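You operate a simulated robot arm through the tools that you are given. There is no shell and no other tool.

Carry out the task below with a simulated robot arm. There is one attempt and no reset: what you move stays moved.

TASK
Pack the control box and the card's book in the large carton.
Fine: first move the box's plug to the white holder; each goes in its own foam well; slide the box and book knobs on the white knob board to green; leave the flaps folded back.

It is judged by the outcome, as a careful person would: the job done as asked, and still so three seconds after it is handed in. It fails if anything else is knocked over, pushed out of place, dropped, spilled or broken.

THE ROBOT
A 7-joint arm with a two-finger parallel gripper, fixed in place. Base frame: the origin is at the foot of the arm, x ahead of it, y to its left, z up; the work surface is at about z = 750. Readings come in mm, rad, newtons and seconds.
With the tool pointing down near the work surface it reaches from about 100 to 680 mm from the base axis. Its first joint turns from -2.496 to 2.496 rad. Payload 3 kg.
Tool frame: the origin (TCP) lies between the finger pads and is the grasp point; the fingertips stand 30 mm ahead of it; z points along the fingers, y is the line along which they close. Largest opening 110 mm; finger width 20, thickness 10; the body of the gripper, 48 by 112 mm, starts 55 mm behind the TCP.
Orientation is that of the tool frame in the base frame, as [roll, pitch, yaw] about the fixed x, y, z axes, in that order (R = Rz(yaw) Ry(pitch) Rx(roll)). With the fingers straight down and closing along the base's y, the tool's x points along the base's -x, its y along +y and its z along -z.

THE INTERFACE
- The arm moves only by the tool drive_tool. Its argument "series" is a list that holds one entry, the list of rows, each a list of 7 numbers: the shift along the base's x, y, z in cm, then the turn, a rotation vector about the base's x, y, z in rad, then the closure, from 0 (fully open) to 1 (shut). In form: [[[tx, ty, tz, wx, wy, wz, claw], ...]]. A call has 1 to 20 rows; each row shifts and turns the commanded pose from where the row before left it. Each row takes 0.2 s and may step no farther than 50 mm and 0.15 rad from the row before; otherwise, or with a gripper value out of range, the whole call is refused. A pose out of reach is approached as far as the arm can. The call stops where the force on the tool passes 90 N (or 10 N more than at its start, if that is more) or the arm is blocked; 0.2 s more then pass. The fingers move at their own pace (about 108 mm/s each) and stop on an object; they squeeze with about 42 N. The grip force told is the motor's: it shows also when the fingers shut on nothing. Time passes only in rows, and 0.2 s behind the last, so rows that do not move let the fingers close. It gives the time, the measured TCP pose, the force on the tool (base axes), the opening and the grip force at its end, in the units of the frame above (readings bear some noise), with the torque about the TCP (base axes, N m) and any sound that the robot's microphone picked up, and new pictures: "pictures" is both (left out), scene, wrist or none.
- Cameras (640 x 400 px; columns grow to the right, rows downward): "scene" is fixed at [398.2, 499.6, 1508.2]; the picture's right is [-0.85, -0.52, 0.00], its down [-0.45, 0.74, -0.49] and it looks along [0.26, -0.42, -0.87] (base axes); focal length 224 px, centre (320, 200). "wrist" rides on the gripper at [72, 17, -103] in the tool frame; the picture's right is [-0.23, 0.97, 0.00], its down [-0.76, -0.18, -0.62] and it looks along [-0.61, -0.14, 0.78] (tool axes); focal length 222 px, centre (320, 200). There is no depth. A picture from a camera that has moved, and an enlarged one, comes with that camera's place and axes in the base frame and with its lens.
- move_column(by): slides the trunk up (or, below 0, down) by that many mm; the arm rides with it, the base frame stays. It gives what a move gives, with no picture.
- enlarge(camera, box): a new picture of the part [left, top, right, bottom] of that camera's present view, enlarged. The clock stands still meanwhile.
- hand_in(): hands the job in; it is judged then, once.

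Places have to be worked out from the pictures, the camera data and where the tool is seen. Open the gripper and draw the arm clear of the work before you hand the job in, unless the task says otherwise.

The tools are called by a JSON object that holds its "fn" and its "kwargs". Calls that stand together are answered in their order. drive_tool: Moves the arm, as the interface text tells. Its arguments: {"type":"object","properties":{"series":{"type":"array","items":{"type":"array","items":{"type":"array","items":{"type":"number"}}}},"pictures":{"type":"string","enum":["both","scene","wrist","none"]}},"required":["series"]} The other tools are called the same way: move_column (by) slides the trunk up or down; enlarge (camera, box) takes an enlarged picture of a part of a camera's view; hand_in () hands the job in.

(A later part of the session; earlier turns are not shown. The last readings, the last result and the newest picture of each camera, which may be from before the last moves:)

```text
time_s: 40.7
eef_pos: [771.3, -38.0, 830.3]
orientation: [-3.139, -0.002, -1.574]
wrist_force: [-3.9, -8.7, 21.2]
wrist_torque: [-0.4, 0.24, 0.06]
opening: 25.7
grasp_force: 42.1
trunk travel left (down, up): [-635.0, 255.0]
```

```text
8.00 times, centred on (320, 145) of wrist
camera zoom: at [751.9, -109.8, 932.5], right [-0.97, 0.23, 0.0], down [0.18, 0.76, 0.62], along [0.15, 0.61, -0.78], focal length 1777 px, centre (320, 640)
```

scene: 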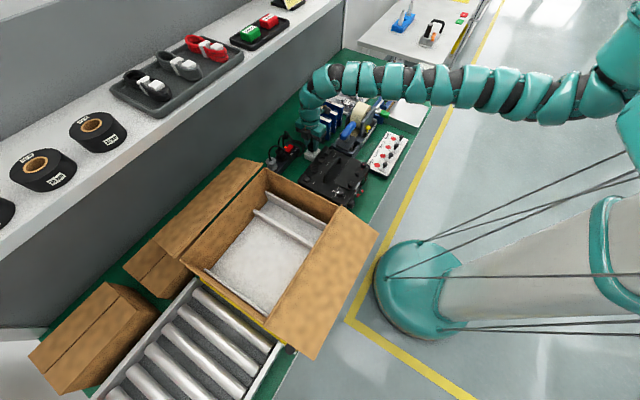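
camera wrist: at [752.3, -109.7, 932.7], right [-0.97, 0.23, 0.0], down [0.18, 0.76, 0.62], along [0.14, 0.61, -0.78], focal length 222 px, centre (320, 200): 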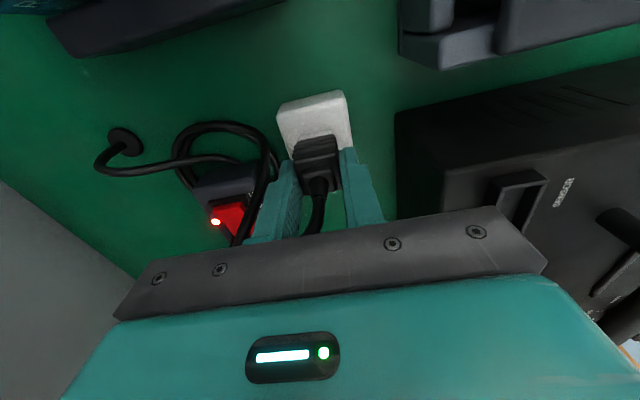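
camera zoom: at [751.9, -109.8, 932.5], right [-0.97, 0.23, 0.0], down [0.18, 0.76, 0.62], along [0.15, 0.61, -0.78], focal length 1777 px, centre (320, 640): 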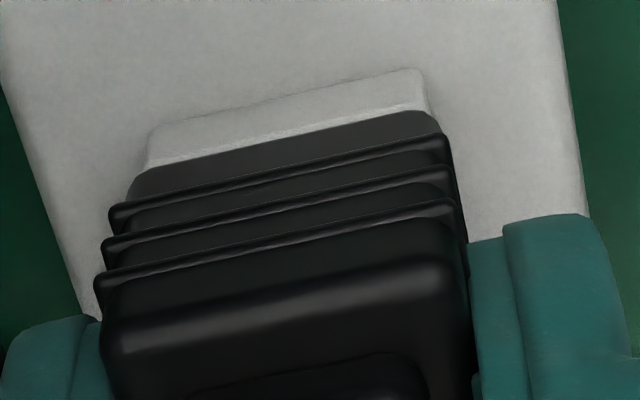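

The view matches how the plug sat in the box socket (same collar-to-ridge relation), so it is seated. I release it and rise straight up.

{"fn": "drive_tool", "kwargs": {"series": [[[0, 0, 0.1, 0, 0, 0, 0.6], [0, 0, 0, 0, 0, 0, 0.55], [0, 0, 0, 0, 0, 0, 0.55], [0, 0, 1, 0, 0, 0, 0.55], [0, 0, 2, 0, 0, 0, 0.55], [0, 0, 3, 0, 0, 0, 0.55], [0, 0, 0, 0, 0, 0, 0.55]]]}}

{"fn": "enlarge", "kwargs": {"camera": "wrist", "box": [240, 60, 400, 200]}}

{"fn": "enlarge", "kwargs": {"camera": "scene", "box": [285, 130, 335, 170]}}

```text
time_s: 42.3
eef_pos: [770.0, -36.3, 888.6]
orientation: [3.14, 0.001, -1.572]
wrist_force: [0.0, -0.9, -0.4]
wrist_torque: [0.03, 0.01, -0.01]
opening: 49.5
grasp_force: 0.0
trunk travel left (down, up): [-635.0, 255.0]
camera wrist: at [751.3, -108.1, 992.1], right [-0.97, 0.23, 0.0], down [0.18, 0.76, 0.62], along [0.14, 0.61, -0.78], focal length 222 px, centre (320, 200)
```

scene: 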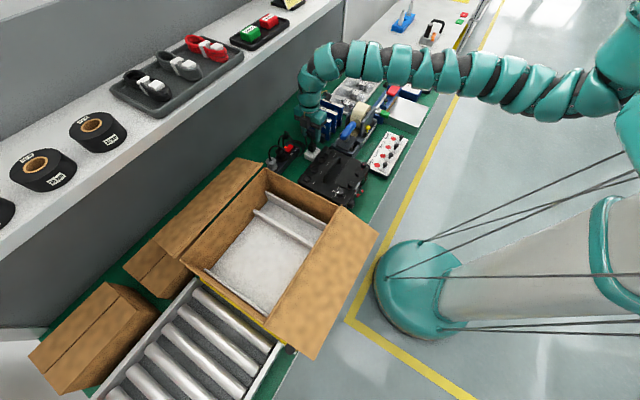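
wrist: 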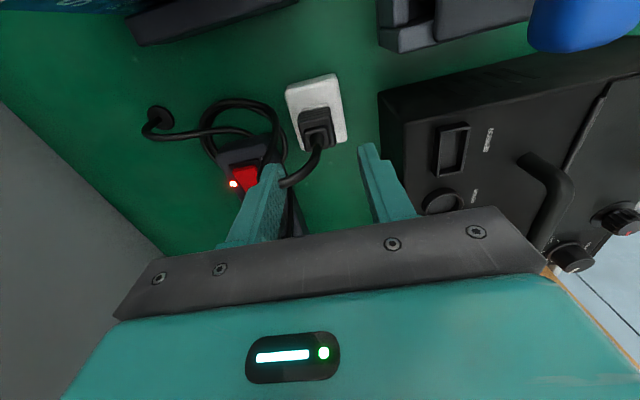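

```text
2.86 times, centred on (320, 130) of wrist
camera zoom: at [751.3, -108.1, 992.1], right [-0.97, 0.23, 0.0], down [0.18, 0.76, 0.62], along [0.14, 0.61, -0.78], focal length 635 px, centre (320, 400)
```

zoom: 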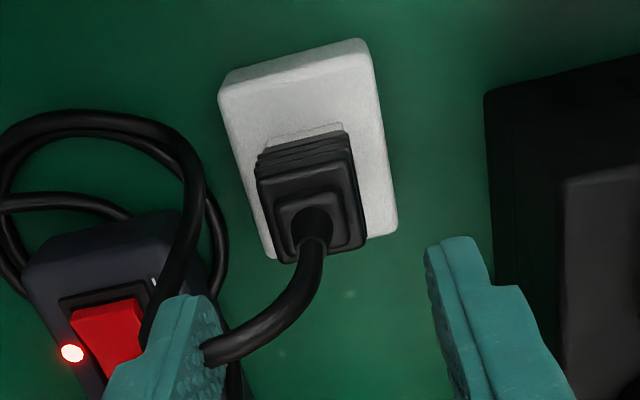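

```text
10.00 times, centred on (310, 150) of scene
camera zoom: at [398.2, 499.6, 1508.2], right [-0.85, -0.52, 0.0], down [-0.45, 0.74, -0.49], along [0.26, -0.42, -0.87], focal length 2242 px, centre (420, 700)
```

zoom: 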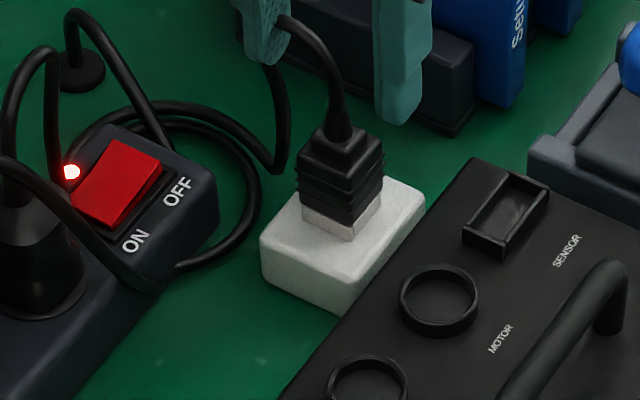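

The plug stands seated in the holder and the cable is free. Now I retract from under the shelf edge, raise the trunk, and go look into the carton with this tool orientation.

{"fn": "drive_tool", "kwargs": {"series": [[[0, 0, 3, 0, 0, 0, 0.55], [-2, 0, 1, 0, 0, 0, 0.55], [-4, 1, 0, 0, 0, 0, 0.55], [-3, 1, 0, 0, 0, 0, 0.55], [0, 0, 0, 0, 0, 0, 0.55]]], "pictures": "none"}}

{"fn": "move_column", "kwargs": {"by": 200}}

{"fn": "drive_tool", "kwargs": {"series": [[[-0.5, 4.5, 0, 0, 0, 0, 0.3], [-0.5, 4.5, 0, 0, 0, 0, 0.3], [-0.5, 4.5, 0, 0, 0, 0, 0.3], [-0.5, 4.5, 0, 0, 0, 0, 0.3], [-0.5, 4.5, 0, 0, 0, 0, 0.3], [-0.5, 4.5, 0, 0, 0, 0, 0.3], [0, 0, 0, 0, 0, 0, 0.3]]]}}

```text
time_s: 43.5
eef_pos: [689.0, -20.6, 929.9]
orientation: [3.141, 0.002, -1.574]
wrist_force: [-0.4, 0.1, -0.2]
wrist_torque: [-0.01, 0.01, 0.0]
opening: 49.4
grasp_force: 0.0
out of reach, approached as far as the arm can: row 4
trunk travel left (down, up): [-635.0, 255.0]
```

```text
time_s: 45.7
eef_pos: [690.5, -19.1, 1130.0]
orientation: [3.139, 0.0, -1.572]
wrist_force: [-0.1, 0.0, 0.7]
wrist_torque: [-0.01, 0.0, -0.01]
opening: 49.4
grasp_force: 0.2
trunk travel left (down, up): [-835.0, 55.0]
```

```text
time_s: 47.3
eef_pos: [658.9, 250.4, 1129.6]
orientation: [3.141, 0.0, -1.573]
wrist_force: [0.4, -0.5, 0.6]
wrist_torque: [-0.01, -0.04, -0.01]
opening: 76.9
grasp_force: 0.0
trunk travel left (down, up): [-835.0, 55.0]
camera wrist: at [641.2, 177.3, 1233.3], right [-0.97, 0.23, 0.0], down [0.18, 0.76, 0.62], along [0.14, 0.61, -0.78], focal length 222 px, centre (320, 200)
```

scene: 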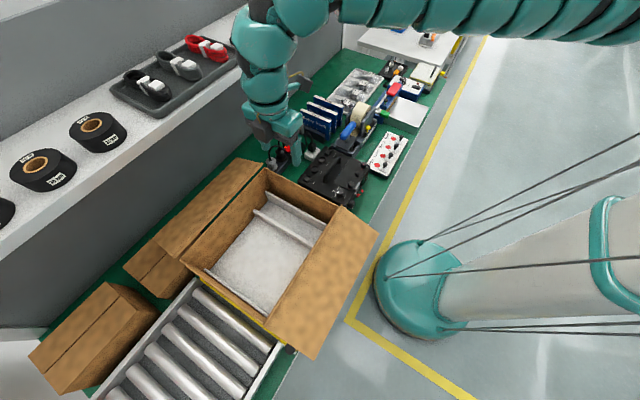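
wrist: 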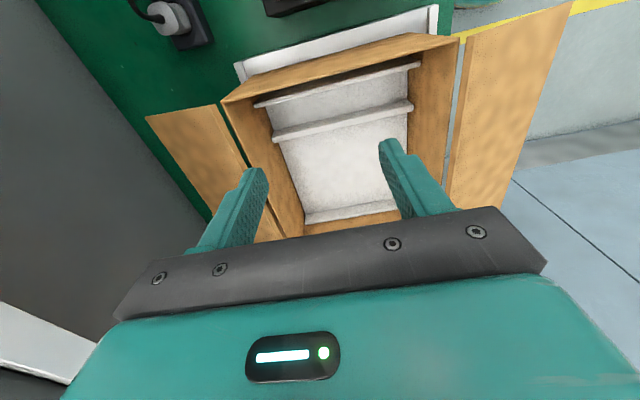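

Good look into the carton. I enlarge for measurements of the wells.

{"fn": "enlarge", "kwargs": {"camera": "wrist", "box": [210, 40, 470, 240]}}

{"fn": "enlarge", "kwargs": {"camera": "wrist", "box": [215, 50, 345, 150]}}

{"fn": "enlarge", "kwargs": {"camera": "wrist", "box": [330, 40, 460, 140]}}

{"fn": "enlarge", "kwargs": {"camera": "wrist", "box": [270, 150, 420, 240]}}

```text
2.00 times, centred on (340, 140) of wrist
camera zoom: at [641.2, 177.3, 1233.3], right [-0.97, 0.23, 0.0], down [0.18, 0.76, 0.62], along [0.14, 0.61, -0.78], focal length 444 px, centre (280, 320)
```

zoom: 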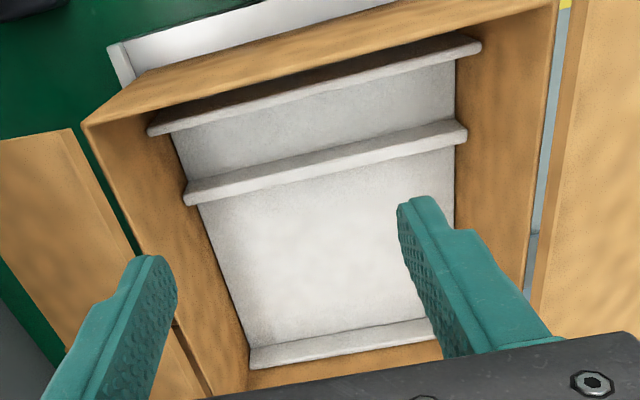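

```text
4.00 times, centred on (280, 100) of wrist
camera zoom: at [641.2, 177.3, 1233.3], right [-0.97, 0.23, 0.0], down [0.18, 0.76, 0.62], along [0.14, 0.61, -0.78], focal length 888 px, centre (480, 600)
```

zoom: 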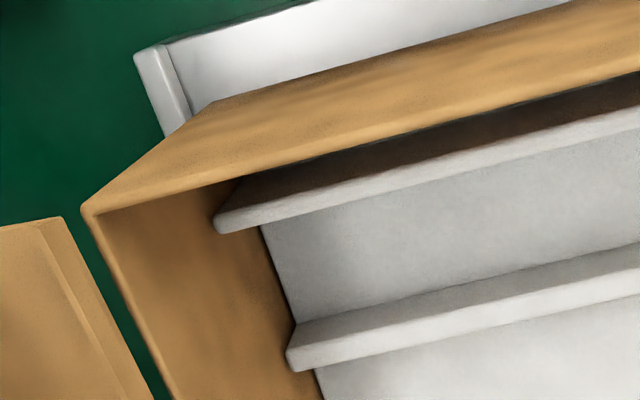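

```text
4.00 times, centred on (395, 90) of wrist
camera zoom: at [641.2, 177.3, 1233.3], right [-0.97, 0.23, 0.0], down [0.18, 0.76, 0.62], along [0.14, 0.61, -0.78], focal length 888 px, centre (20, 640)
```

zoom: 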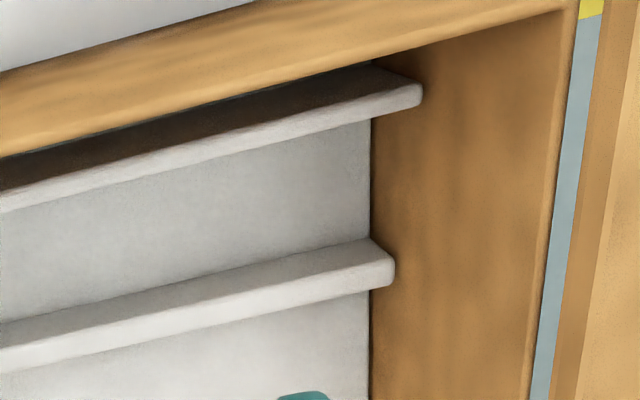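

```text
4.27 times, centred on (345, 195) of wrist
camera zoom: at [641.2, 177.3, 1233.3], right [-0.97, 0.23, 0.0], down [0.18, 0.76, 0.62], along [0.14, 0.61, -0.78], focal length 948 px, centre (213, 221)
```

zoom: 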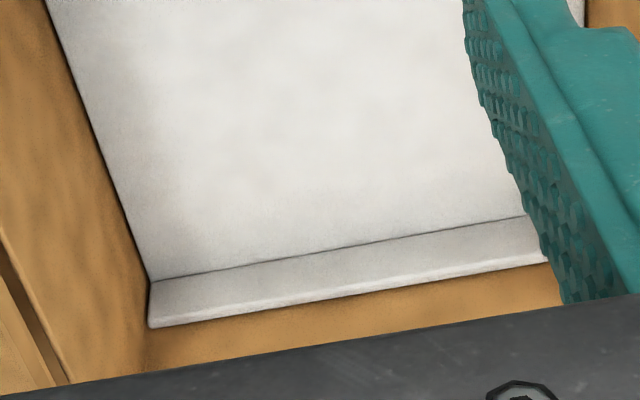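

Measured: big well y≈331–552, x≈509–769, floor z≈801; slot between wall (y≈226) and ridge (y≈251) ≈ 25 mm, fitting the 16 mm book. Now I go above the box handle.

{"fn": "drive_tool", "kwargs": {"series": [[[-0.5, -4, -2, 0, 0, 0, 0.3], [-1, -4, -2, 0, 0, 0, 0.3], [-1, -4, -2, 0, 0, 0, 0.3], [-1, -4, -2, 0, 0, 0, 0.3], [-0.2, -3.3, -2, 0, 0, 0, 0.3], [0, 0, -2, 0, 0, 0, 0.3], [0, 0, 0, 0, 0, 0, 0.3]]]}}

{"fn": "enlarge", "kwargs": {"camera": "wrist", "box": [220, 40, 420, 200]}}

{"fn": "enlarge", "kwargs": {"camera": "scene", "box": [290, 140, 380, 215]}}

```text
time_s: 48.9
eef_pos: [636.0, 61.8, 1003.2]
orientation: [3.141, 0.001, -1.572]
wrist_force: [0.3, -0.8, 0.4]
wrist_torque: [0.03, 0.01, 0.01]
opening: 77.2
grasp_force: 0.1
out of reach, approached as far as the arm can: row 4, 5
trunk travel left (down, up): [-835.0, 55.0]
camera wrist: at [618.2, -10.2, 1106.0], right [-0.97, 0.23, 0.0], down [0.18, 0.76, 0.62], along [0.14, 0.61, -0.78], focal length 222 px, centre (320, 200)
```

scene: 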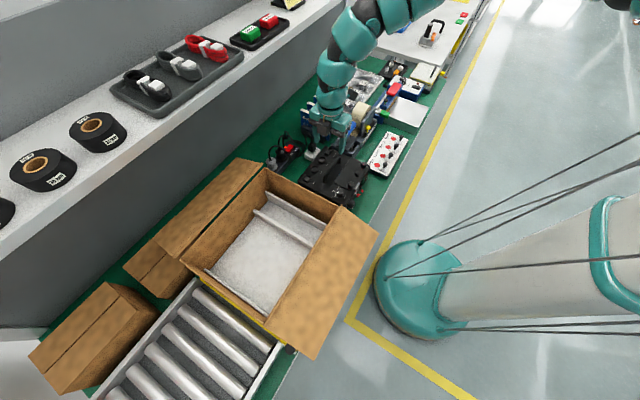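
wrist: 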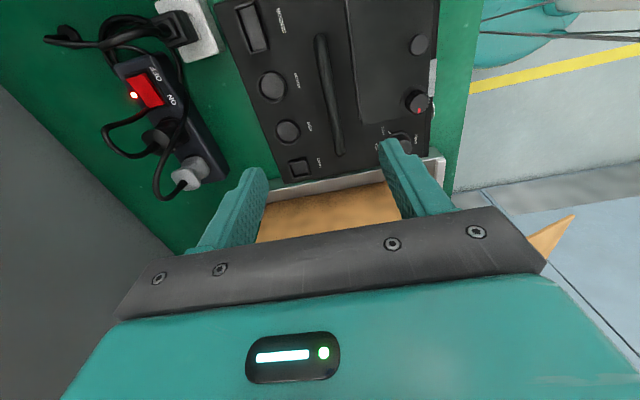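

```text
2.50 times, centred on (320, 120) of wrist
camera zoom: at [618.2, -10.2, 1106.0], right [-0.97, 0.23, 0.0], down [0.18, 0.76, 0.62], along [0.14, 0.61, -0.78], focal length 555 px, centre (320, 400)
```

zoom: 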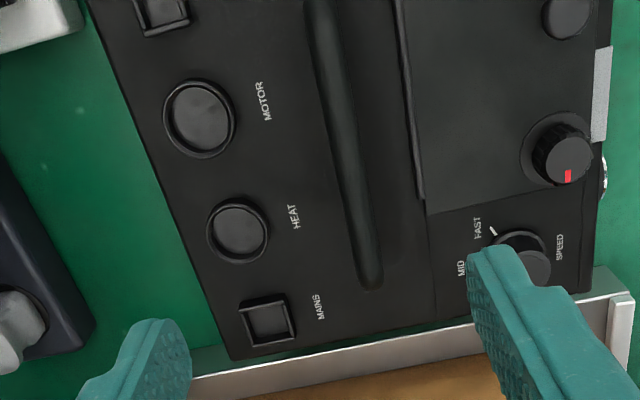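

```text
5.33 times, centred on (335, 178) of scene
camera zoom: at [398.2, 499.6, 1508.2], right [-0.85, -0.52, 0.0], down [-0.45, 0.74, -0.49], along [0.26, -0.42, -0.87], focal length 1196 px, centre (240, 320)
```

zoom: 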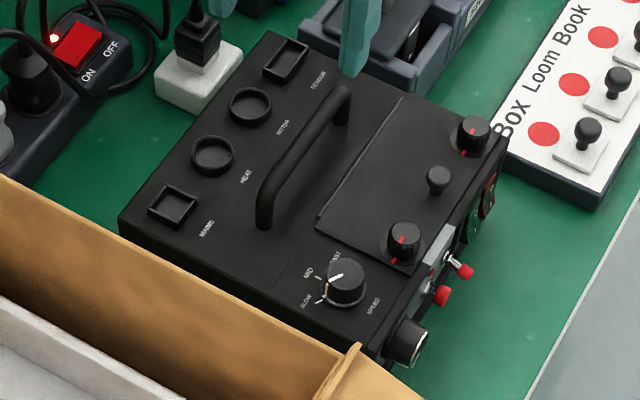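

The handle bar is at x≈622, y 0–109, ~15 mm thick; box x 513–708, y −43–151. The well's centre is near the tool-down reach limit, so I'll grip the handle with the tool leaned 0.3 rad toward +y. First raise the trunk, then lean and position above the handle.

{"fn": "move_column", "kwargs": {"by": 55}}

{"fn": "drive_tool", "kwargs": {"series": [[[0, 0, 0, 0.15, 0, 0, 0.3], [0, 0, 0, 0.15, 0, 0, 0.3], [0, -0.2, -4, 0, 0, 0, 0.3], [-0.5, -0.2, -4, 0, 0, 0, 0.3], [-0.9, -0.2, -3, 0, 0, 0, 0.3], [0, 0, 0, 0, 0, 0, 0.3]]]}}

{"fn": "enlarge", "kwargs": {"camera": "wrist", "box": [220, 20, 420, 200]}}

{"fn": "enlarge", "kwargs": {"camera": "scene", "box": [290, 140, 380, 215]}}

```text
time_s: 49.9
eef_pos: [636.4, 64.6, 1057.9]
orientation: [3.139, 0.001, -1.573]
wrist_force: [0.6, 0.2, -0.5]
wrist_torque: [-0.03, 0.0, 0.03]
opening: 77.0
grasp_force: 0.0
trunk travel left (down, up): [-890.0, 0.0]
```

```text
time_s: 51.2
eef_pos: [629.1, 60.2, 942.4]
orientation: [3.139, 0.298, -1.572]
wrist_force: [0.8, -0.2, 1.0]
wrist_torque: [-0.04, 0.04, -0.01]
opening: 76.6
grasp_force: 0.1
out of reach, approached as far as the arm can: row 1, 2
trunk travel left (down, up): [-890.0, 0.0]
camera wrist: at [611.8, -39.0, 1019.2], right [-0.97, 0.22, 0.07], down [0.18, 0.54, 0.82], along [0.14, 0.81, -0.57], focal length 222 px, centre (320, 200)
```

scene: 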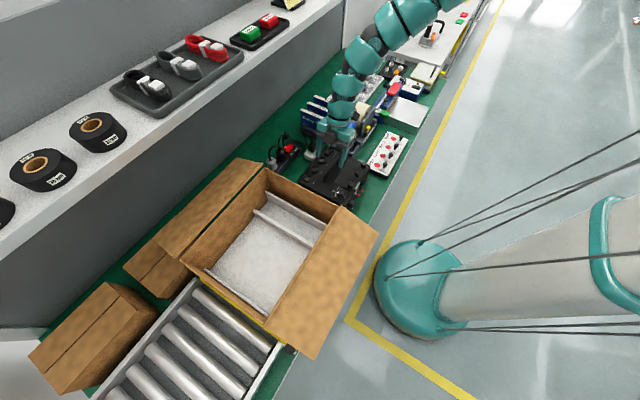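
wrist: 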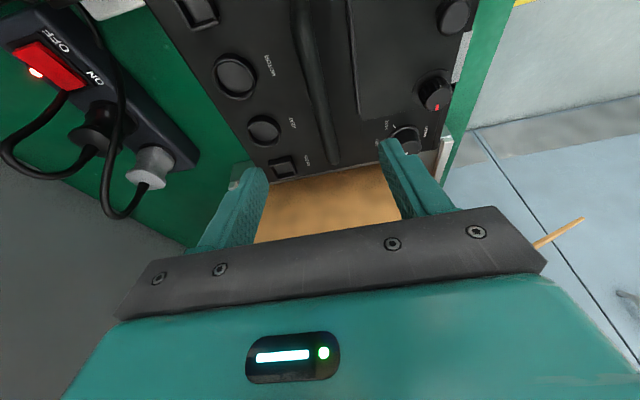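

```text
2.22 times, centred on (320, 110) of wrist
camera zoom: at [611.8, -39.0, 1019.2], right [-0.97, 0.22, 0.07], down [0.18, 0.54, 0.82], along [0.14, 0.81, -0.57], focal length 494 px, centre (320, 400)
```

zoom: 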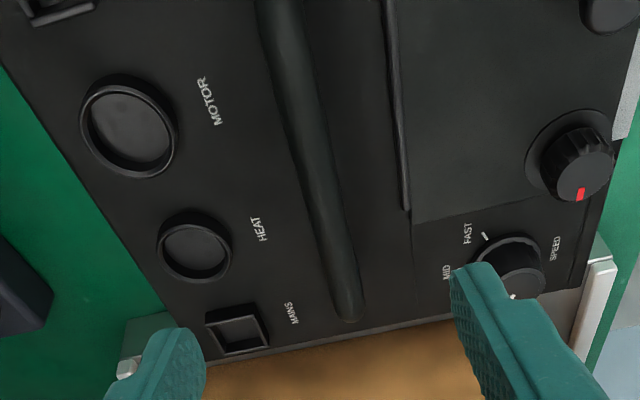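

```text
5.33 times, centred on (335, 178) of scene
camera zoom: at [398.2, 499.6, 1508.2], right [-0.85, -0.52, 0.0], down [-0.45, 0.74, -0.49], along [0.26, -0.42, -0.87], focal length 1196 px, centre (240, 320)
```

zoom: 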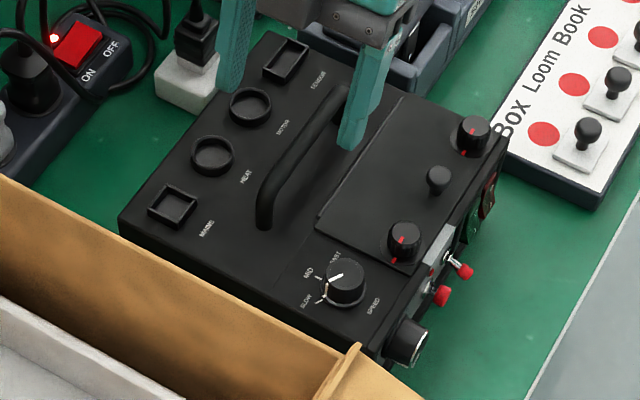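

Fingers straddle the handle. I shift to (622,50) and go down until the tips are just above the box top.

{"fn": "drive_tool", "kwargs": {"series": [[[-0.7, -1, -0.5, 0, 0, 0, 0.3], [0, 0, -2, 0, 0, 0, 0.3], [0, 0, -2, 0, 0, 0, 0.3], [0, 0, -1, 0, 0, 0, 0.3], [0, 0, 0, 0, 0, 0, 0.3]]]}}

{"fn": "enlarge", "kwargs": {"camera": "wrist", "box": [220, 20, 420, 220]}}

{"fn": "enlarge", "kwargs": {"camera": "scene", "box": [310, 150, 360, 190]}}

```text
time_s: 52.5
eef_pos: [622.0, 50.0, 887.8]
orientation: [3.14, 0.297, -1.572]
wrist_force: [-0.1, -0.3, 0.1]
wrist_torque: [0.01, -0.01, -0.03]
opening: 76.9
grasp_force: 0.0
trunk travel left (down, up): [-890.0, 0.0]
camera wrist: at [604.9, -49.1, 965.0], right [-0.97, 0.22, 0.07], down [0.18, 0.54, 0.82], along [0.14, 0.81, -0.57], focal length 222 px, centre (320, 200)
```

scene: 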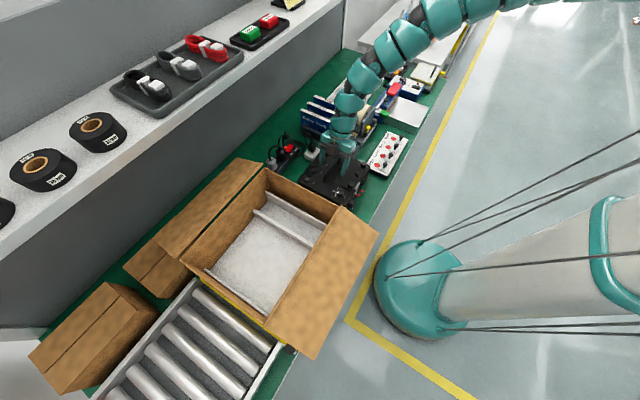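
wrist: 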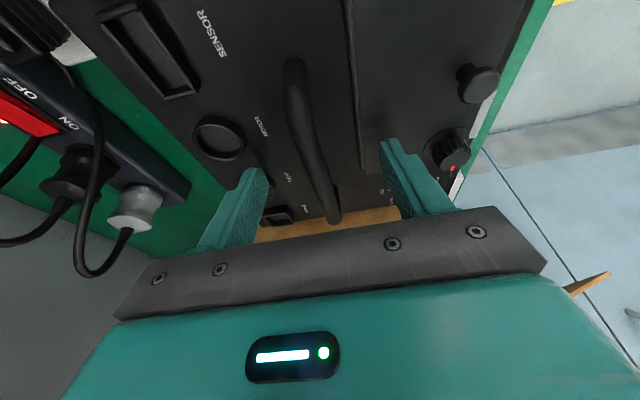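

```text
2.00 times, centred on (320, 120) of wrist
camera zoom: at [604.9, -49.1, 965.0], right [-0.97, 0.22, 0.07], down [0.18, 0.54, 0.82], along [0.14, 0.81, -0.57], focal length 444 px, centre (320, 360)
```

zoom: 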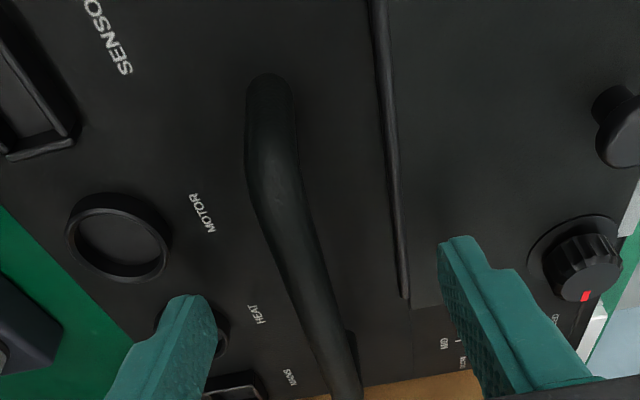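

```text
10.00 times, centred on (335, 170) of scene
camera zoom: at [398.2, 499.6, 1508.2], right [-0.85, -0.52, 0.0], down [-0.45, 0.74, -0.49], along [0.26, -0.42, -0.87], focal length 2242 px, centre (170, 500)
```

zoom: 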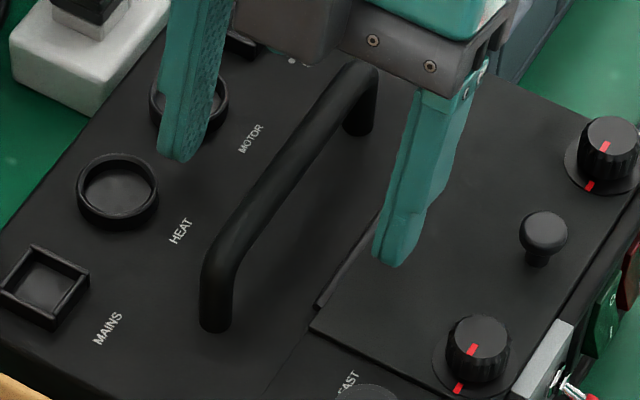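

The bar lies between the fingers, tips just above the box top. I narrow, lower 2 mm more, then close on the handle.

{"fn": "drive_tool", "kwargs": {"series": [[[0, 0, 0, 0, 0, 0, 0.65], [0, 0, -0.2, 0, 0, 0, 0.65], [0, 0, 0, 0, 0, 0, 1], [0, 0, 0, 0, 0, 0, 1], [0, 0, 0, 0, 0, 0, 1]]]}}

{"fn": "enlarge", "kwargs": {"camera": "wrist", "box": [220, 20, 420, 220]}}

{"fn": "enlarge", "kwargs": {"camera": "scene", "box": [310, 150, 360, 190]}}

```text
time_s: 53.6
eef_pos: [622.3, 50.5, 885.6]
orientation: [3.137, 0.299, -1.572]
wrist_force: [-6.3, 0.7, 0.4]
wrist_torque: [0.82, 0.03, 0.06]
opening: 11.8
grasp_force: 41.7
trunk travel left (down, up): [-890.0, 0.0]
camera wrist: at [604.5, -48.7, 963.2], right [-0.97, 0.22, 0.07], down [0.18, 0.54, 0.82], along [0.14, 0.81, -0.57], focal length 222 px, centre (320, 200)
```

scene: 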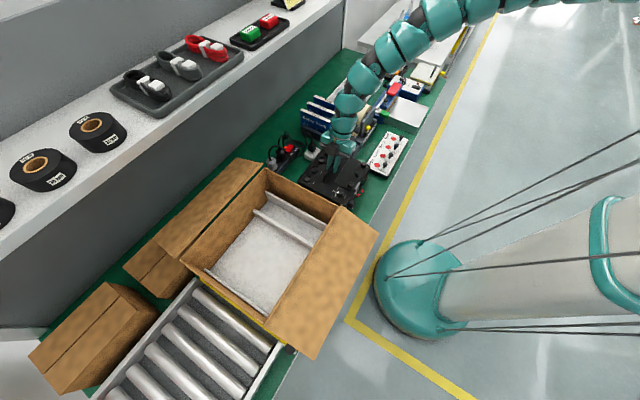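
wrist: 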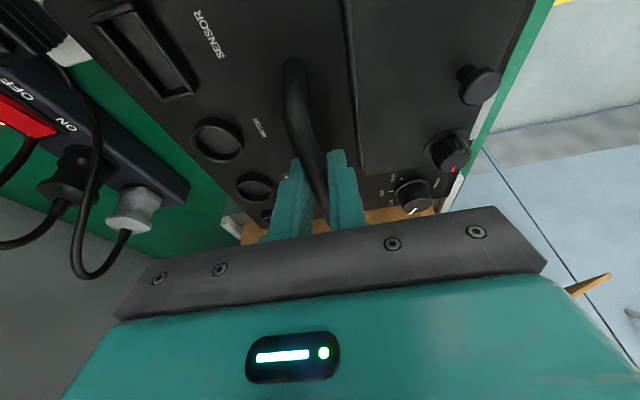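

```text
2.00 times, centred on (320, 120) of wrist
camera zoom: at [604.5, -48.7, 963.2], right [-0.97, 0.22, 0.07], down [0.18, 0.54, 0.82], along [0.14, 0.81, -0.57], focal length 444 px, centre (320, 360)
```

zoom: 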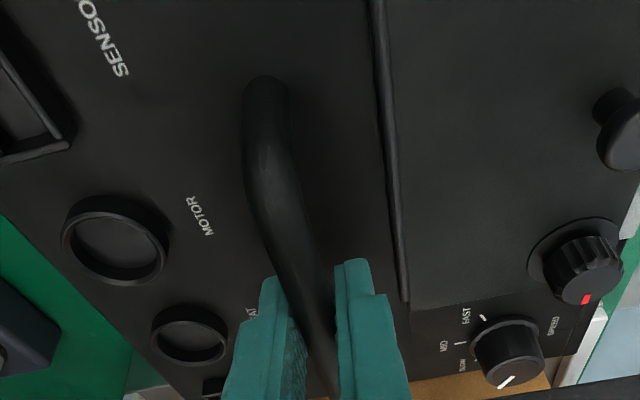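

```text
10.00 times, centred on (335, 170) of scene
camera zoom: at [398.2, 499.6, 1508.2], right [-0.85, -0.52, 0.0], down [-0.45, 0.74, -0.49], along [0.26, -0.42, -0.87], focal length 2242 px, centre (170, 500)
```

zoom: 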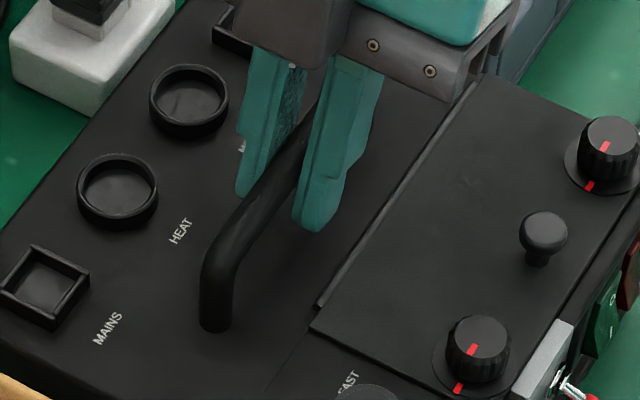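

Handle gripped (11.8 mm, 42 N). I lift 2 cm slowly and check weight and tilt.

{"fn": "drive_tool", "kwargs": {"series": [[[0, 0, 0.5, 0, 0, 0, 1], [0, 0, 0.5, 0, 0, 0, 1], [0, 0, 0.5, 0, 0, 0, 1], [0, 0, 0.5, 0, 0, 0, 1], [0, 0, 0, 0, 0, 0, 1], [0, 0, 0, 0, 0, 0, 1]]]}}

{"fn": "enlarge", "kwargs": {"camera": "wrist", "box": [100, 0, 500, 220]}}

{"fn": "enlarge", "kwargs": {"camera": "scene", "box": [290, 140, 380, 215]}}

```text
time_s: 55.0
eef_pos: [621.1, 50.7, 906.4]
orientation: [3.137, 0.299, -1.572]
wrist_force: [-0.4, 0.9, -17.6]
wrist_torque: [-0.09, -0.05, 0.02]
opening: 11.8
grasp_force: 42.1
trunk travel left (down, up): [-890.0, 0.0]
camera wrist: at [604.9, -49.0, 982.9], right [-0.97, 0.22, 0.07], down [0.18, 0.54, 0.82], along [0.14, 0.81, -0.57], focal length 222 px, centre (320, 200)
```

scene: 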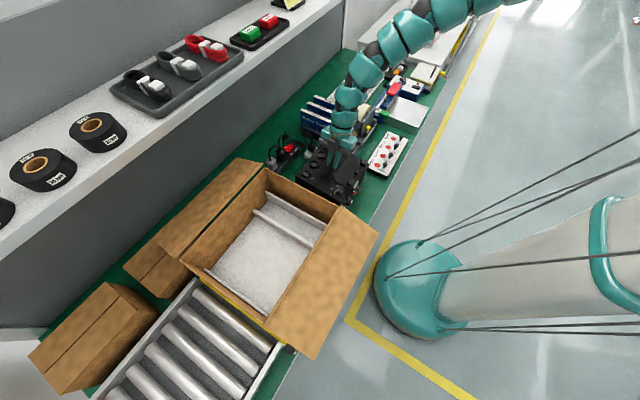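
wrist: 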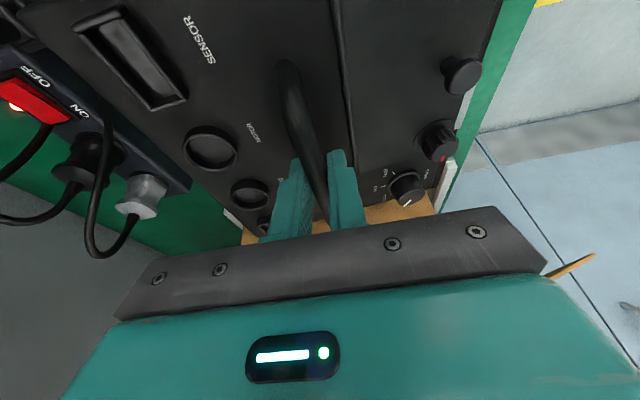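

```text
1.60 times, centred on (300, 110) of wrist
camera zoom: at [604.9, -49.0, 982.9], right [-0.97, 0.22, 0.07], down [0.18, 0.54, 0.82], along [0.14, 0.81, -0.57], focal length 355 px, centre (352, 344)
```

zoom: 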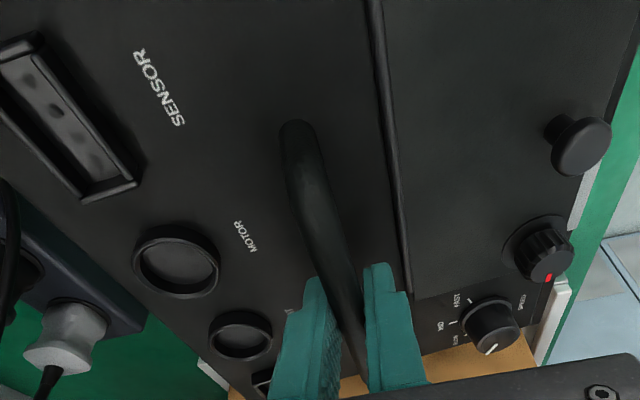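

```text
5.33 times, centred on (335, 178) of scene
camera zoom: at [398.2, 499.6, 1508.2], right [-0.85, -0.52, 0.0], down [-0.45, 0.74, -0.49], along [0.26, -0.42, -0.87], focal length 1196 px, centre (240, 320)
```

zoom: 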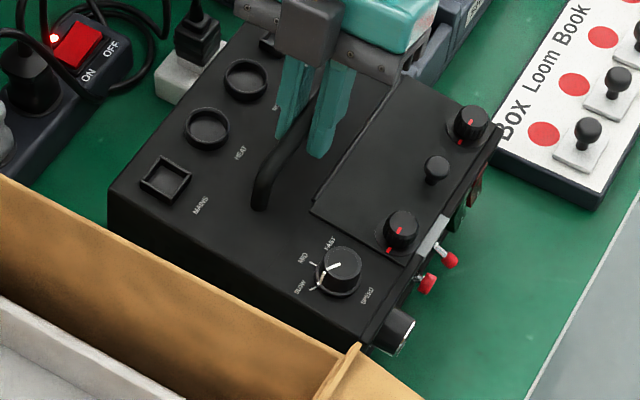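

The box weighs ~1.8 kg and hangs with its −x side slightly low (≈6°), nothing slipping. I lift it on up, moving a bit outward to stay within reach.

{"fn": "drive_tool", "kwargs": {"series": [[[0, 0, 1.5, 0, 0, 0, 1], [0, 0, 2, 0, 0, 0, 1], [0, 0, 2, 0, 0, 0, 1], [0.3, 0, 2, 0, 0, 0, 1], [0.4, 0, 2, 0, 0, 0, 1], [0.4, 0, 2, 0, 0, 0, 1], [0.5, 0, 2, 0, 0, 0, 1], [0.5, 0, 2, 0, 0, 0, 1], [0.5, 0, 2, 0, 0, 0, 1], [0.5, 0, 2, 0, 0, 0, 1], [0.3, 0, 1.5, 0, 0, 0, 1], [0, 0, 0, 0, 0, 0, 1]]]}}

{"fn": "enlarge", "kwargs": {"camera": "scene", "box": [240, 60, 420, 220]}}

```text
time_s: 57.6
eef_pos: [675.8, 54.0, 1107.1]
orientation: [3.136, 0.299, -1.573]
wrist_force: [0.6, 0.9, -17.7]
wrist_torque: [-0.11, -0.05, 0.01]
opening: 11.7
grasp_force: 42.7
out of reach, approached as far as the arm can: row 8, 9, 10
trunk travel left (down, up): [-890.0, 0.0]
camera wrist: at [657.1, -45.1, 1185.1], right [-0.97, 0.22, 0.07], down [0.18, 0.54, 0.82], along [0.14, 0.81, -0.57], focal length 222 px, centre (320, 200)
```

scene: 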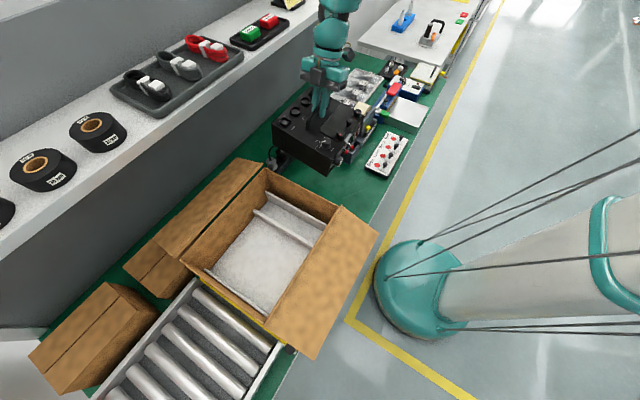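
wrist: 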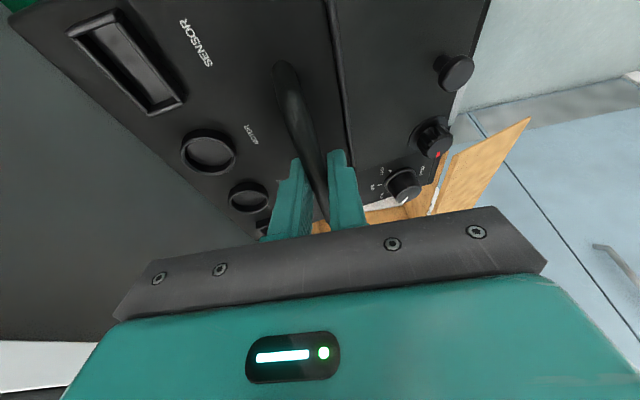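

```text
2.50 times, centred on (330, 140) of scene
camera zoom: at [398.2, 499.6, 1508.2], right [-0.85, -0.52, 0.0], down [-0.45, 0.74, -0.49], along [0.26, -0.42, -0.87], focal length 561 px, centre (295, 350)
```

zoom: 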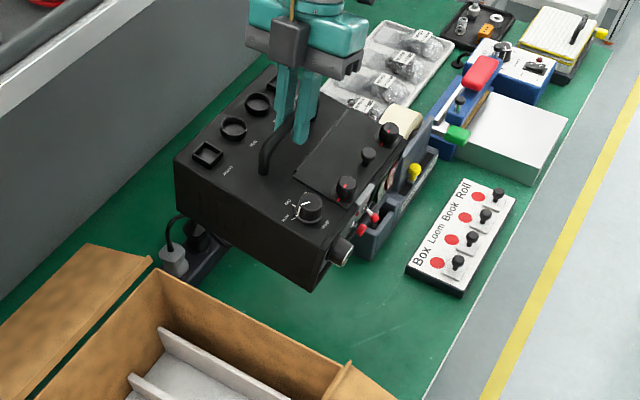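

The box is up with ~12 mm clearance over the rim. I raise another ~1.3 cm as I start moving over to the carton, then carry it to above the big well.

{"fn": "drive_tool", "kwargs": {"series": [[[0, 1.5, 0.3, 0, 0, 0, 1], [0, 2, 0.5, 0, 0, 0, 1], [0, 2, 0.5, 0, 0, 0, 1], [0, 0, 0, 0, 0, 0, 1]]]}}

{"fn": "enlarge", "kwargs": {"camera": "scene", "box": [200, 60, 400, 240]}}

```text
time_s: 58.6
eef_pos: [672.8, 109.3, 1120.2]
orientation: [3.138, 0.298, -1.575]
wrist_force: [-0.1, -0.4, -17.7]
wrist_torque: [-0.13, 0.01, 0.03]
opening: 11.8
grasp_force: 42.1
trunk travel left (down, up): [-890.0, 0.0]
camera wrist: at [655.1, 10.3, 1198.0], right [-0.97, 0.22, 0.07], down [0.18, 0.54, 0.82], along [0.14, 0.81, -0.57], focal length 222 px, centre (320, 200)
```

scene: 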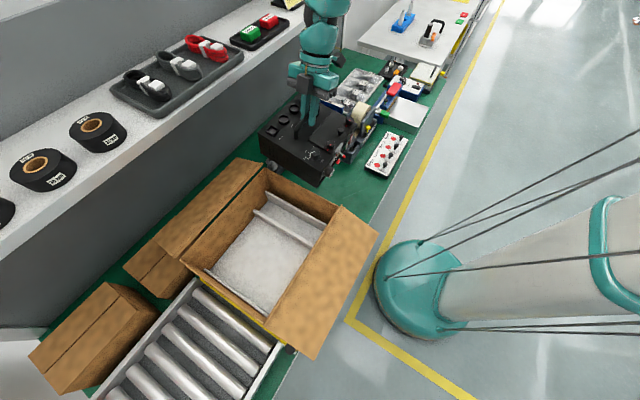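
wrist: 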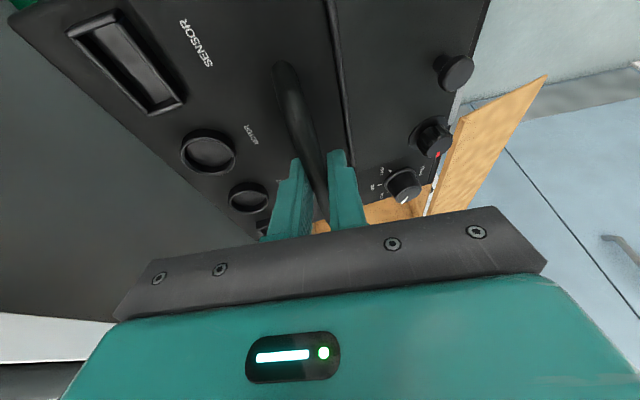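

```text
2.22 times, centred on (300, 150) of scene
camera zoom: at [398.2, 499.6, 1508.2], right [-0.85, -0.52, 0.0], down [-0.45, 0.74, -0.49], along [0.26, -0.42, -0.87], focal length 498 px, centre (364, 311)
```

zoom: 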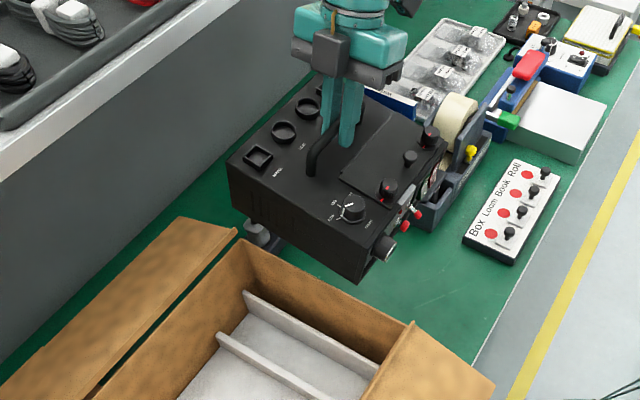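

25 mm clear of the rim. Now the traverse to above the well.

{"fn": "drive_tool", "kwargs": {"series": [[[-0.1, 2, 0, 0, 0, 0, 1], [-0.15, 3, 0, 0, 0, 0, 1], [-0.15, 3.5, 0, 0, 0, 0, 1], [-0.15, 3.5, 0, 0, 0, 0, 1], [-0.2, 3.5, 0, 0, 0, 0, 1], [-0.2, 3.5, 0, 0, 0, 0, 1], [-0.2, 3.5, 0, 0, 0, 0, 1], [-0.2, 3.5, 0, 0, 0, 0, 1], [-0.15, 3, 0, 0, 0, 0, 1], [-0.1, 2, 0, 0, 0, 0, 1], [-0.1, 1.7, 0, 0, 0, 0, 1], [0, 0, 0, 0, 0, 0, 1]]]}}

{"fn": "enlarge", "kwargs": {"camera": "scene", "box": [140, 120, 400, 360]}}

```text
time_s: 61.2
eef_pos: [645.5, 326.6, 1123.6]
orientation: [3.138, 0.299, -1.572]
wrist_force: [0.4, 0.2, -18.0]
wrist_torque: [-0.08, -0.03, 0.02]
opening: 11.8
grasp_force: 42.3
out of reach, approached as far as the arm can: row 7, 8, 9, 10, 11
trunk travel left (down, up): [-890.0, 0.0]
camera wrist: at [626.9, 228.6, 1201.6], right [-0.97, 0.22, 0.07], down [0.18, 0.55, 0.82], along [0.14, 0.81, -0.57], focal length 222 px, centre (320, 200)
```

scene: 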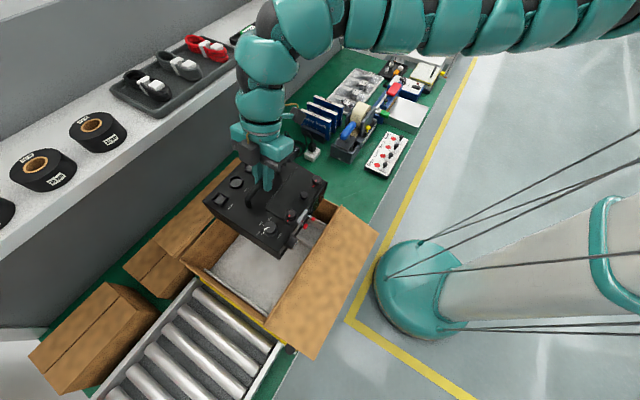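
wrist: 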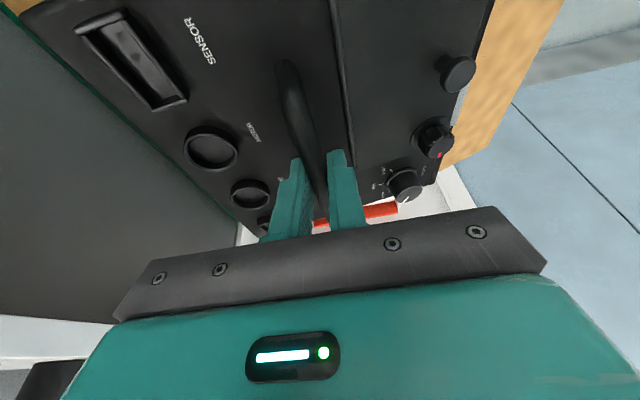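

```text
1.67 times, centred on (270, 240) of scene
camera zoom: at [398.2, 499.6, 1508.2], right [-0.85, -0.52, 0.0], down [-0.45, 0.74, -0.49], along [0.26, -0.42, -0.87], focal length 374 px, centre (403, 133)
```

zoom: 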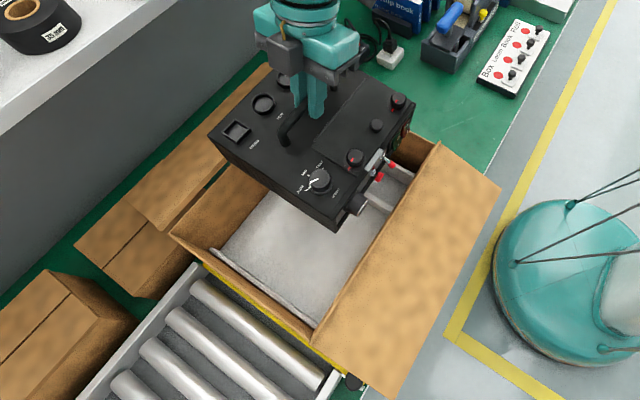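

The arm stopped at y≈327, short of the target, because of some reach limit; the box hangs steady over the carton. I probe which direction is limited: a small move outward in x.

{"fn": "drive_tool", "kwargs": {"series": [[[1.5, 0, 0, 0, 0, 0, 1], [0, 0, 0, 0, 0, 0, 1]]], "pictures": "none"}}

{"fn": "drive_tool", "kwargs": {"series": [[[0, 1.5, 0, 0, 0, 0, 1], [0, 0, 0, 0, 0, 0, 1]]], "pictures": "none"}}

```text
time_s: 61.9
eef_pos: [644.4, 328.2, 1123.9]
orientation: [3.138, 0.297, -1.574]
wrist_force: [0.4, -0.4, -17.5]
wrist_torque: [-0.1, -0.03, -0.03]
opening: 11.7
grasp_force: 42.5
out of reach, approached as far as the arm can: row 1
trunk travel left (down, up): [-890.0, 0.0]
```

```text
time_s: 62.5
eef_pos: [642.9, 332.4, 1125.2]
orientation: [3.138, 0.299, -1.573]
wrist_force: [0.3, 0.2, -17.7]
wrist_torque: [-0.06, -0.01, -0.01]
opening: 11.5
grasp_force: 42.0
out of reach, approached as far as the arm can: row 1
trunk travel left (down, up): [-890.0, 0.0]
```

Both outward directions are limited here, so a joint (not the pure radius) is limiting. I test whether a small yaw turn frees it (the box stays 25 mm above the rim).

{"fn": "drive_tool", "kwargs": {"series": [[[0, 0, 0, 0, 0, 0.12, 1], [0, 2, 0, 0, 0, 0, 1], [0, 2, 0, 0, 0, 0, 1], [0, 0, 0, 0, 0, 0, 1]]], "pictures": "none"}}

```text
time_s: 63.5
eef_pos: [636.4, 335.1, 1125.6]
orientation: [3.14, 0.3, -1.513]
wrist_force: [-0.6, 0.3, -17.8]
wrist_torque: [-0.1, -0.04, 0.01]
opening: 11.6
grasp_force: 41.9
out of reach, approached as far as the arm can: row 1, 2, 3
trunk travel left (down, up): [-890.0, 0.0]
```

Positive yaw is itself limited, so it's the wrist-roll side. I try the other way: negative yaw, then +y.

{"fn": "drive_tool", "kwargs": {"series": [[[0, 0, 0, 0, 0, -0.12, 1], [0, 0, 0, 0, 0, -0.08, 1], [0.5, 2, 0, 0, 0, 0, 1], [0.5, 2, 0, 0, 0, 0, 1], [0, 0, 0, 0, 0, 0, 1]]], "pictures": "none"}}

```text
time_s: 64.7
eef_pos: [634.4, 355.6, 1128.8]
orientation: [3.138, 0.299, -1.715]
wrist_force: [1.3, 0.2, -17.2]
wrist_torque: [-0.07, 0.02, 0.02]
opening: 11.5
grasp_force: 42.6
out of reach, approached as far as the arm can: row 3, 4
trunk travel left (down, up): [-890.0, 0.0]
```

With yaw −1.715 it got to y≈356. I probe again: first a radial move outward, then a tangential one.

{"fn": "drive_tool", "kwargs": {"series": [[[1.5, 0.8, 0, 0, 0, 0, 1], [0, 0, 0, 0, 0, 0, 1]]], "pictures": "none"}}

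{"fn": "drive_tool", "kwargs": {"series": [[[-0.8, 1.5, 0, 0, 0, 0, 1], [0, 0, 0, 0, 0, 0, 1]]]}}

```text
time_s: 65.2
eef_pos: [638.3, 353.6, 1128.3]
orientation: [3.139, 0.296, -1.715]
wrist_force: [-0.1, -0.4, -16.6]
wrist_torque: [-0.07, 0.01, 0.02]
opening: 11.5
grasp_force: 42.1
out of reach, approached as far as the arm can: row 1
trunk travel left (down, up): [-890.0, 0.0]
```

```text
time_s: 65.8
eef_pos: [637.1, 354.0, 1128.6]
orientation: [3.137, 0.299, -1.716]
wrist_force: [0.2, -0.1, -17.3]
wrist_torque: [-0.08, 0.03, -0.03]
opening: 11.3
grasp_force: 42.0
out of reach, approached as far as the arm can: row 1
trunk travel left (down, up): [-890.0, 0.0]
camera wrist: at [606.0, 257.0, 1206.2], right [-0.93, 0.35, 0.07], down [0.26, 0.51, 0.82], along [0.25, 0.78, -0.57], focal length 222 px, centre (320, 200)
```

scene: 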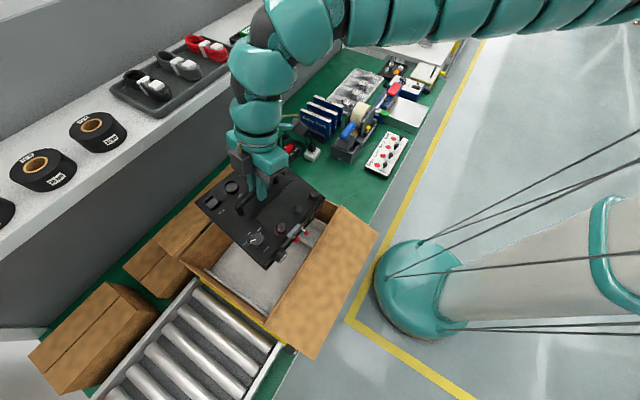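
wrist: 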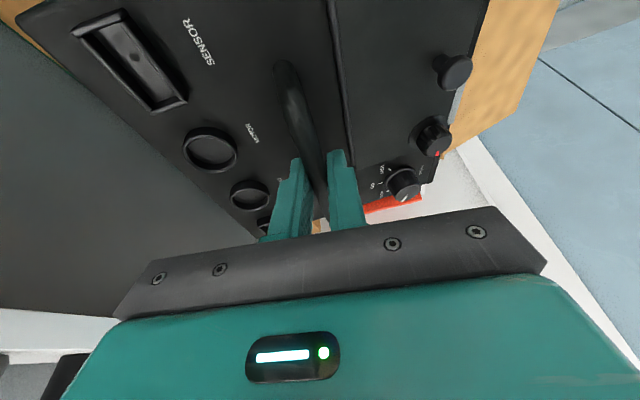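

The arm seems caught in an unfavourable elbow posture. I try raising the tool a little here to see if that frees motion.

{"fn": "drive_tool", "kwargs": {"series": [[[0, 0, 2, 0, 0, 0, 1], [0, 0, 2, 0, 0, 0, 1], [0, 0, 0, 0, 0, 0, 1]]], "pictures": "none"}}

{"fn": "drive_tool", "kwargs": {"series": [[[1, 1, 0, 0, 0, 0, 1], [1, 1, 0, 0, 0, 0, 1], [0, 0, 0, 0, 0, 0, 1]]], "pictures": "none"}}

```text
time_s: 66.7
eef_pos: [637.1, 355.0, 1169.5]
orientation: [3.139, 0.298, -1.714]
wrist_force: [0.8, -0.1, -17.6]
wrist_torque: [-0.12, 0.02, 0.03]
opening: 11.3
grasp_force: 42.4
trunk travel left (down, up): [-890.0, 0.0]
```

```text
time_s: 67.5
eef_pos: [641.8, 354.7, 1170.2]
orientation: [3.138, 0.298, -1.714]
wrist_force: [0.3, -0.5, -17.6]
wrist_torque: [-0.1, 0.01, 0.02]
opening: 11.9
grasp_force: 41.3
out of reach, approached as far as the arm can: row 1, 2
trunk travel left (down, up): [-890.0, 0.0]
```

Height is free, but y is still limited. I test turning further in negative yaw to learn how the limit depends on it.

{"fn": "drive_tool", "kwargs": {"series": [[[0, 0, 0, 0, 0, -0.15, 1], [0, 0, 0, 0, 0, -0.15, 1], [0.5, 2, 0, 0, 0, 0, 1], [0.5, 2, 0, 0, 0, 0, 1], [0.5, 2, 0, 0, 0, 0, 1], [0.5, 2, 0, 0, 0, 0, 1], [0, 0, 0, 0, 0, 0, 1]]]}}

```text
time_s: 69.0
eef_pos: [639.5, 373.5, 1170.4]
orientation: [3.14, 0.297, -2.013]
wrist_force: [1.2, 0.3, -16.9]
wrist_torque: [-0.12, 0.03, 0.02]
opening: 11.6
grasp_force: 41.9
out of reach, approached as far as the arm can: row 3, 4, 5, 6
trunk travel left (down, up): [-890.0, 0.0]
camera wrist: at [581.2, 290.5, 1248.1], right [-0.79, 0.61, 0.07], down [0.4, 0.42, 0.82], along [0.47, 0.67, -0.57], focal length 222 px, centre (320, 200)
```

scene: 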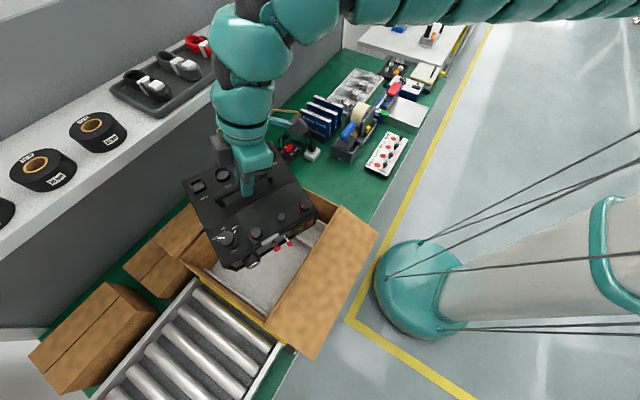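
wrist: 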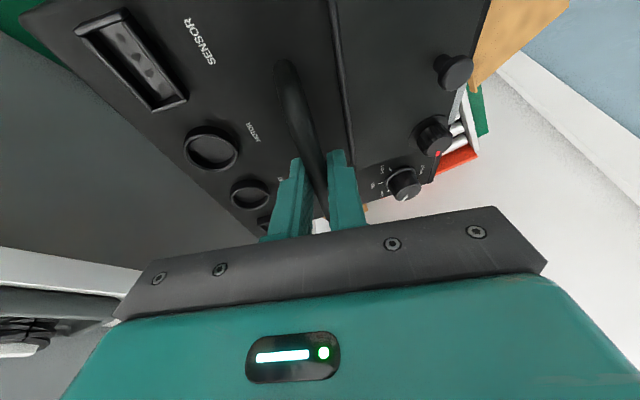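

The limit hardly depends on height or yaw; it looks like a posture trap at moderate radius. I'll try another route: back off, extend the arm outward first (r≈765), then sweep toward the carton with the arm nearly straight.

{"fn": "drive_tool", "kwargs": {"series": [[[0.5, -3.5, -0.6, 0, 0, 0.088, 1], [1.5, -3.5, -0.6, 0, 0, 0.088, 1], [2.4, -3.5, -0.6, 0, 0, 0.088, 1], [2.4, -3.5, -0.6, 0, 0, 0.088, 1], [2.2, -3.3, -0.6, 0, 0, 0.088, 1], [0, 0, 0, 0, 0, 0, 1]]]}}

```text
time_s: 70.5
eef_pos: [730.3, 202.8, 1142.7]
orientation: [3.137, 0.3, -1.571]
wrist_force: [-0.7, -0.4, -16.7]
wrist_torque: [-0.08, 0.07, 0.01]
opening: 11.4
grasp_force: 41.9
trunk travel left (down, up): [-890.0, 0.0]
camera wrist: at [712.8, 101.9, 1219.7], right [-0.97, 0.22, 0.07], down [0.18, 0.54, 0.82], along [0.14, 0.81, -0.57], focal length 222 px, centre (320, 200)
```

scene: 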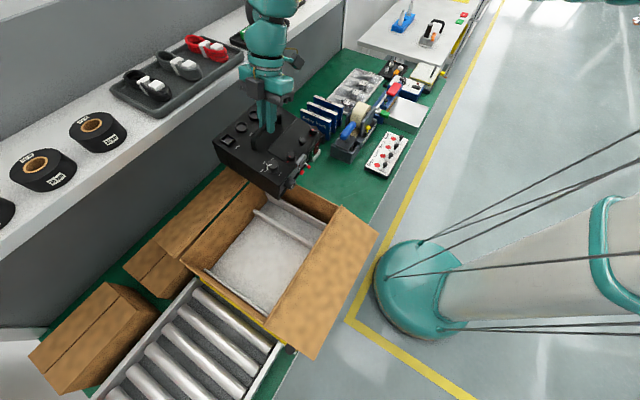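
wrist: 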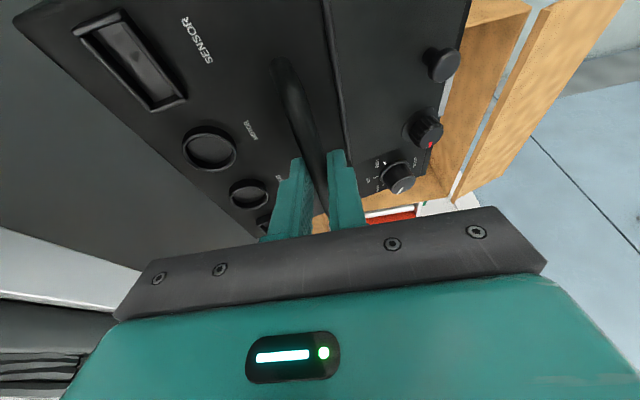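

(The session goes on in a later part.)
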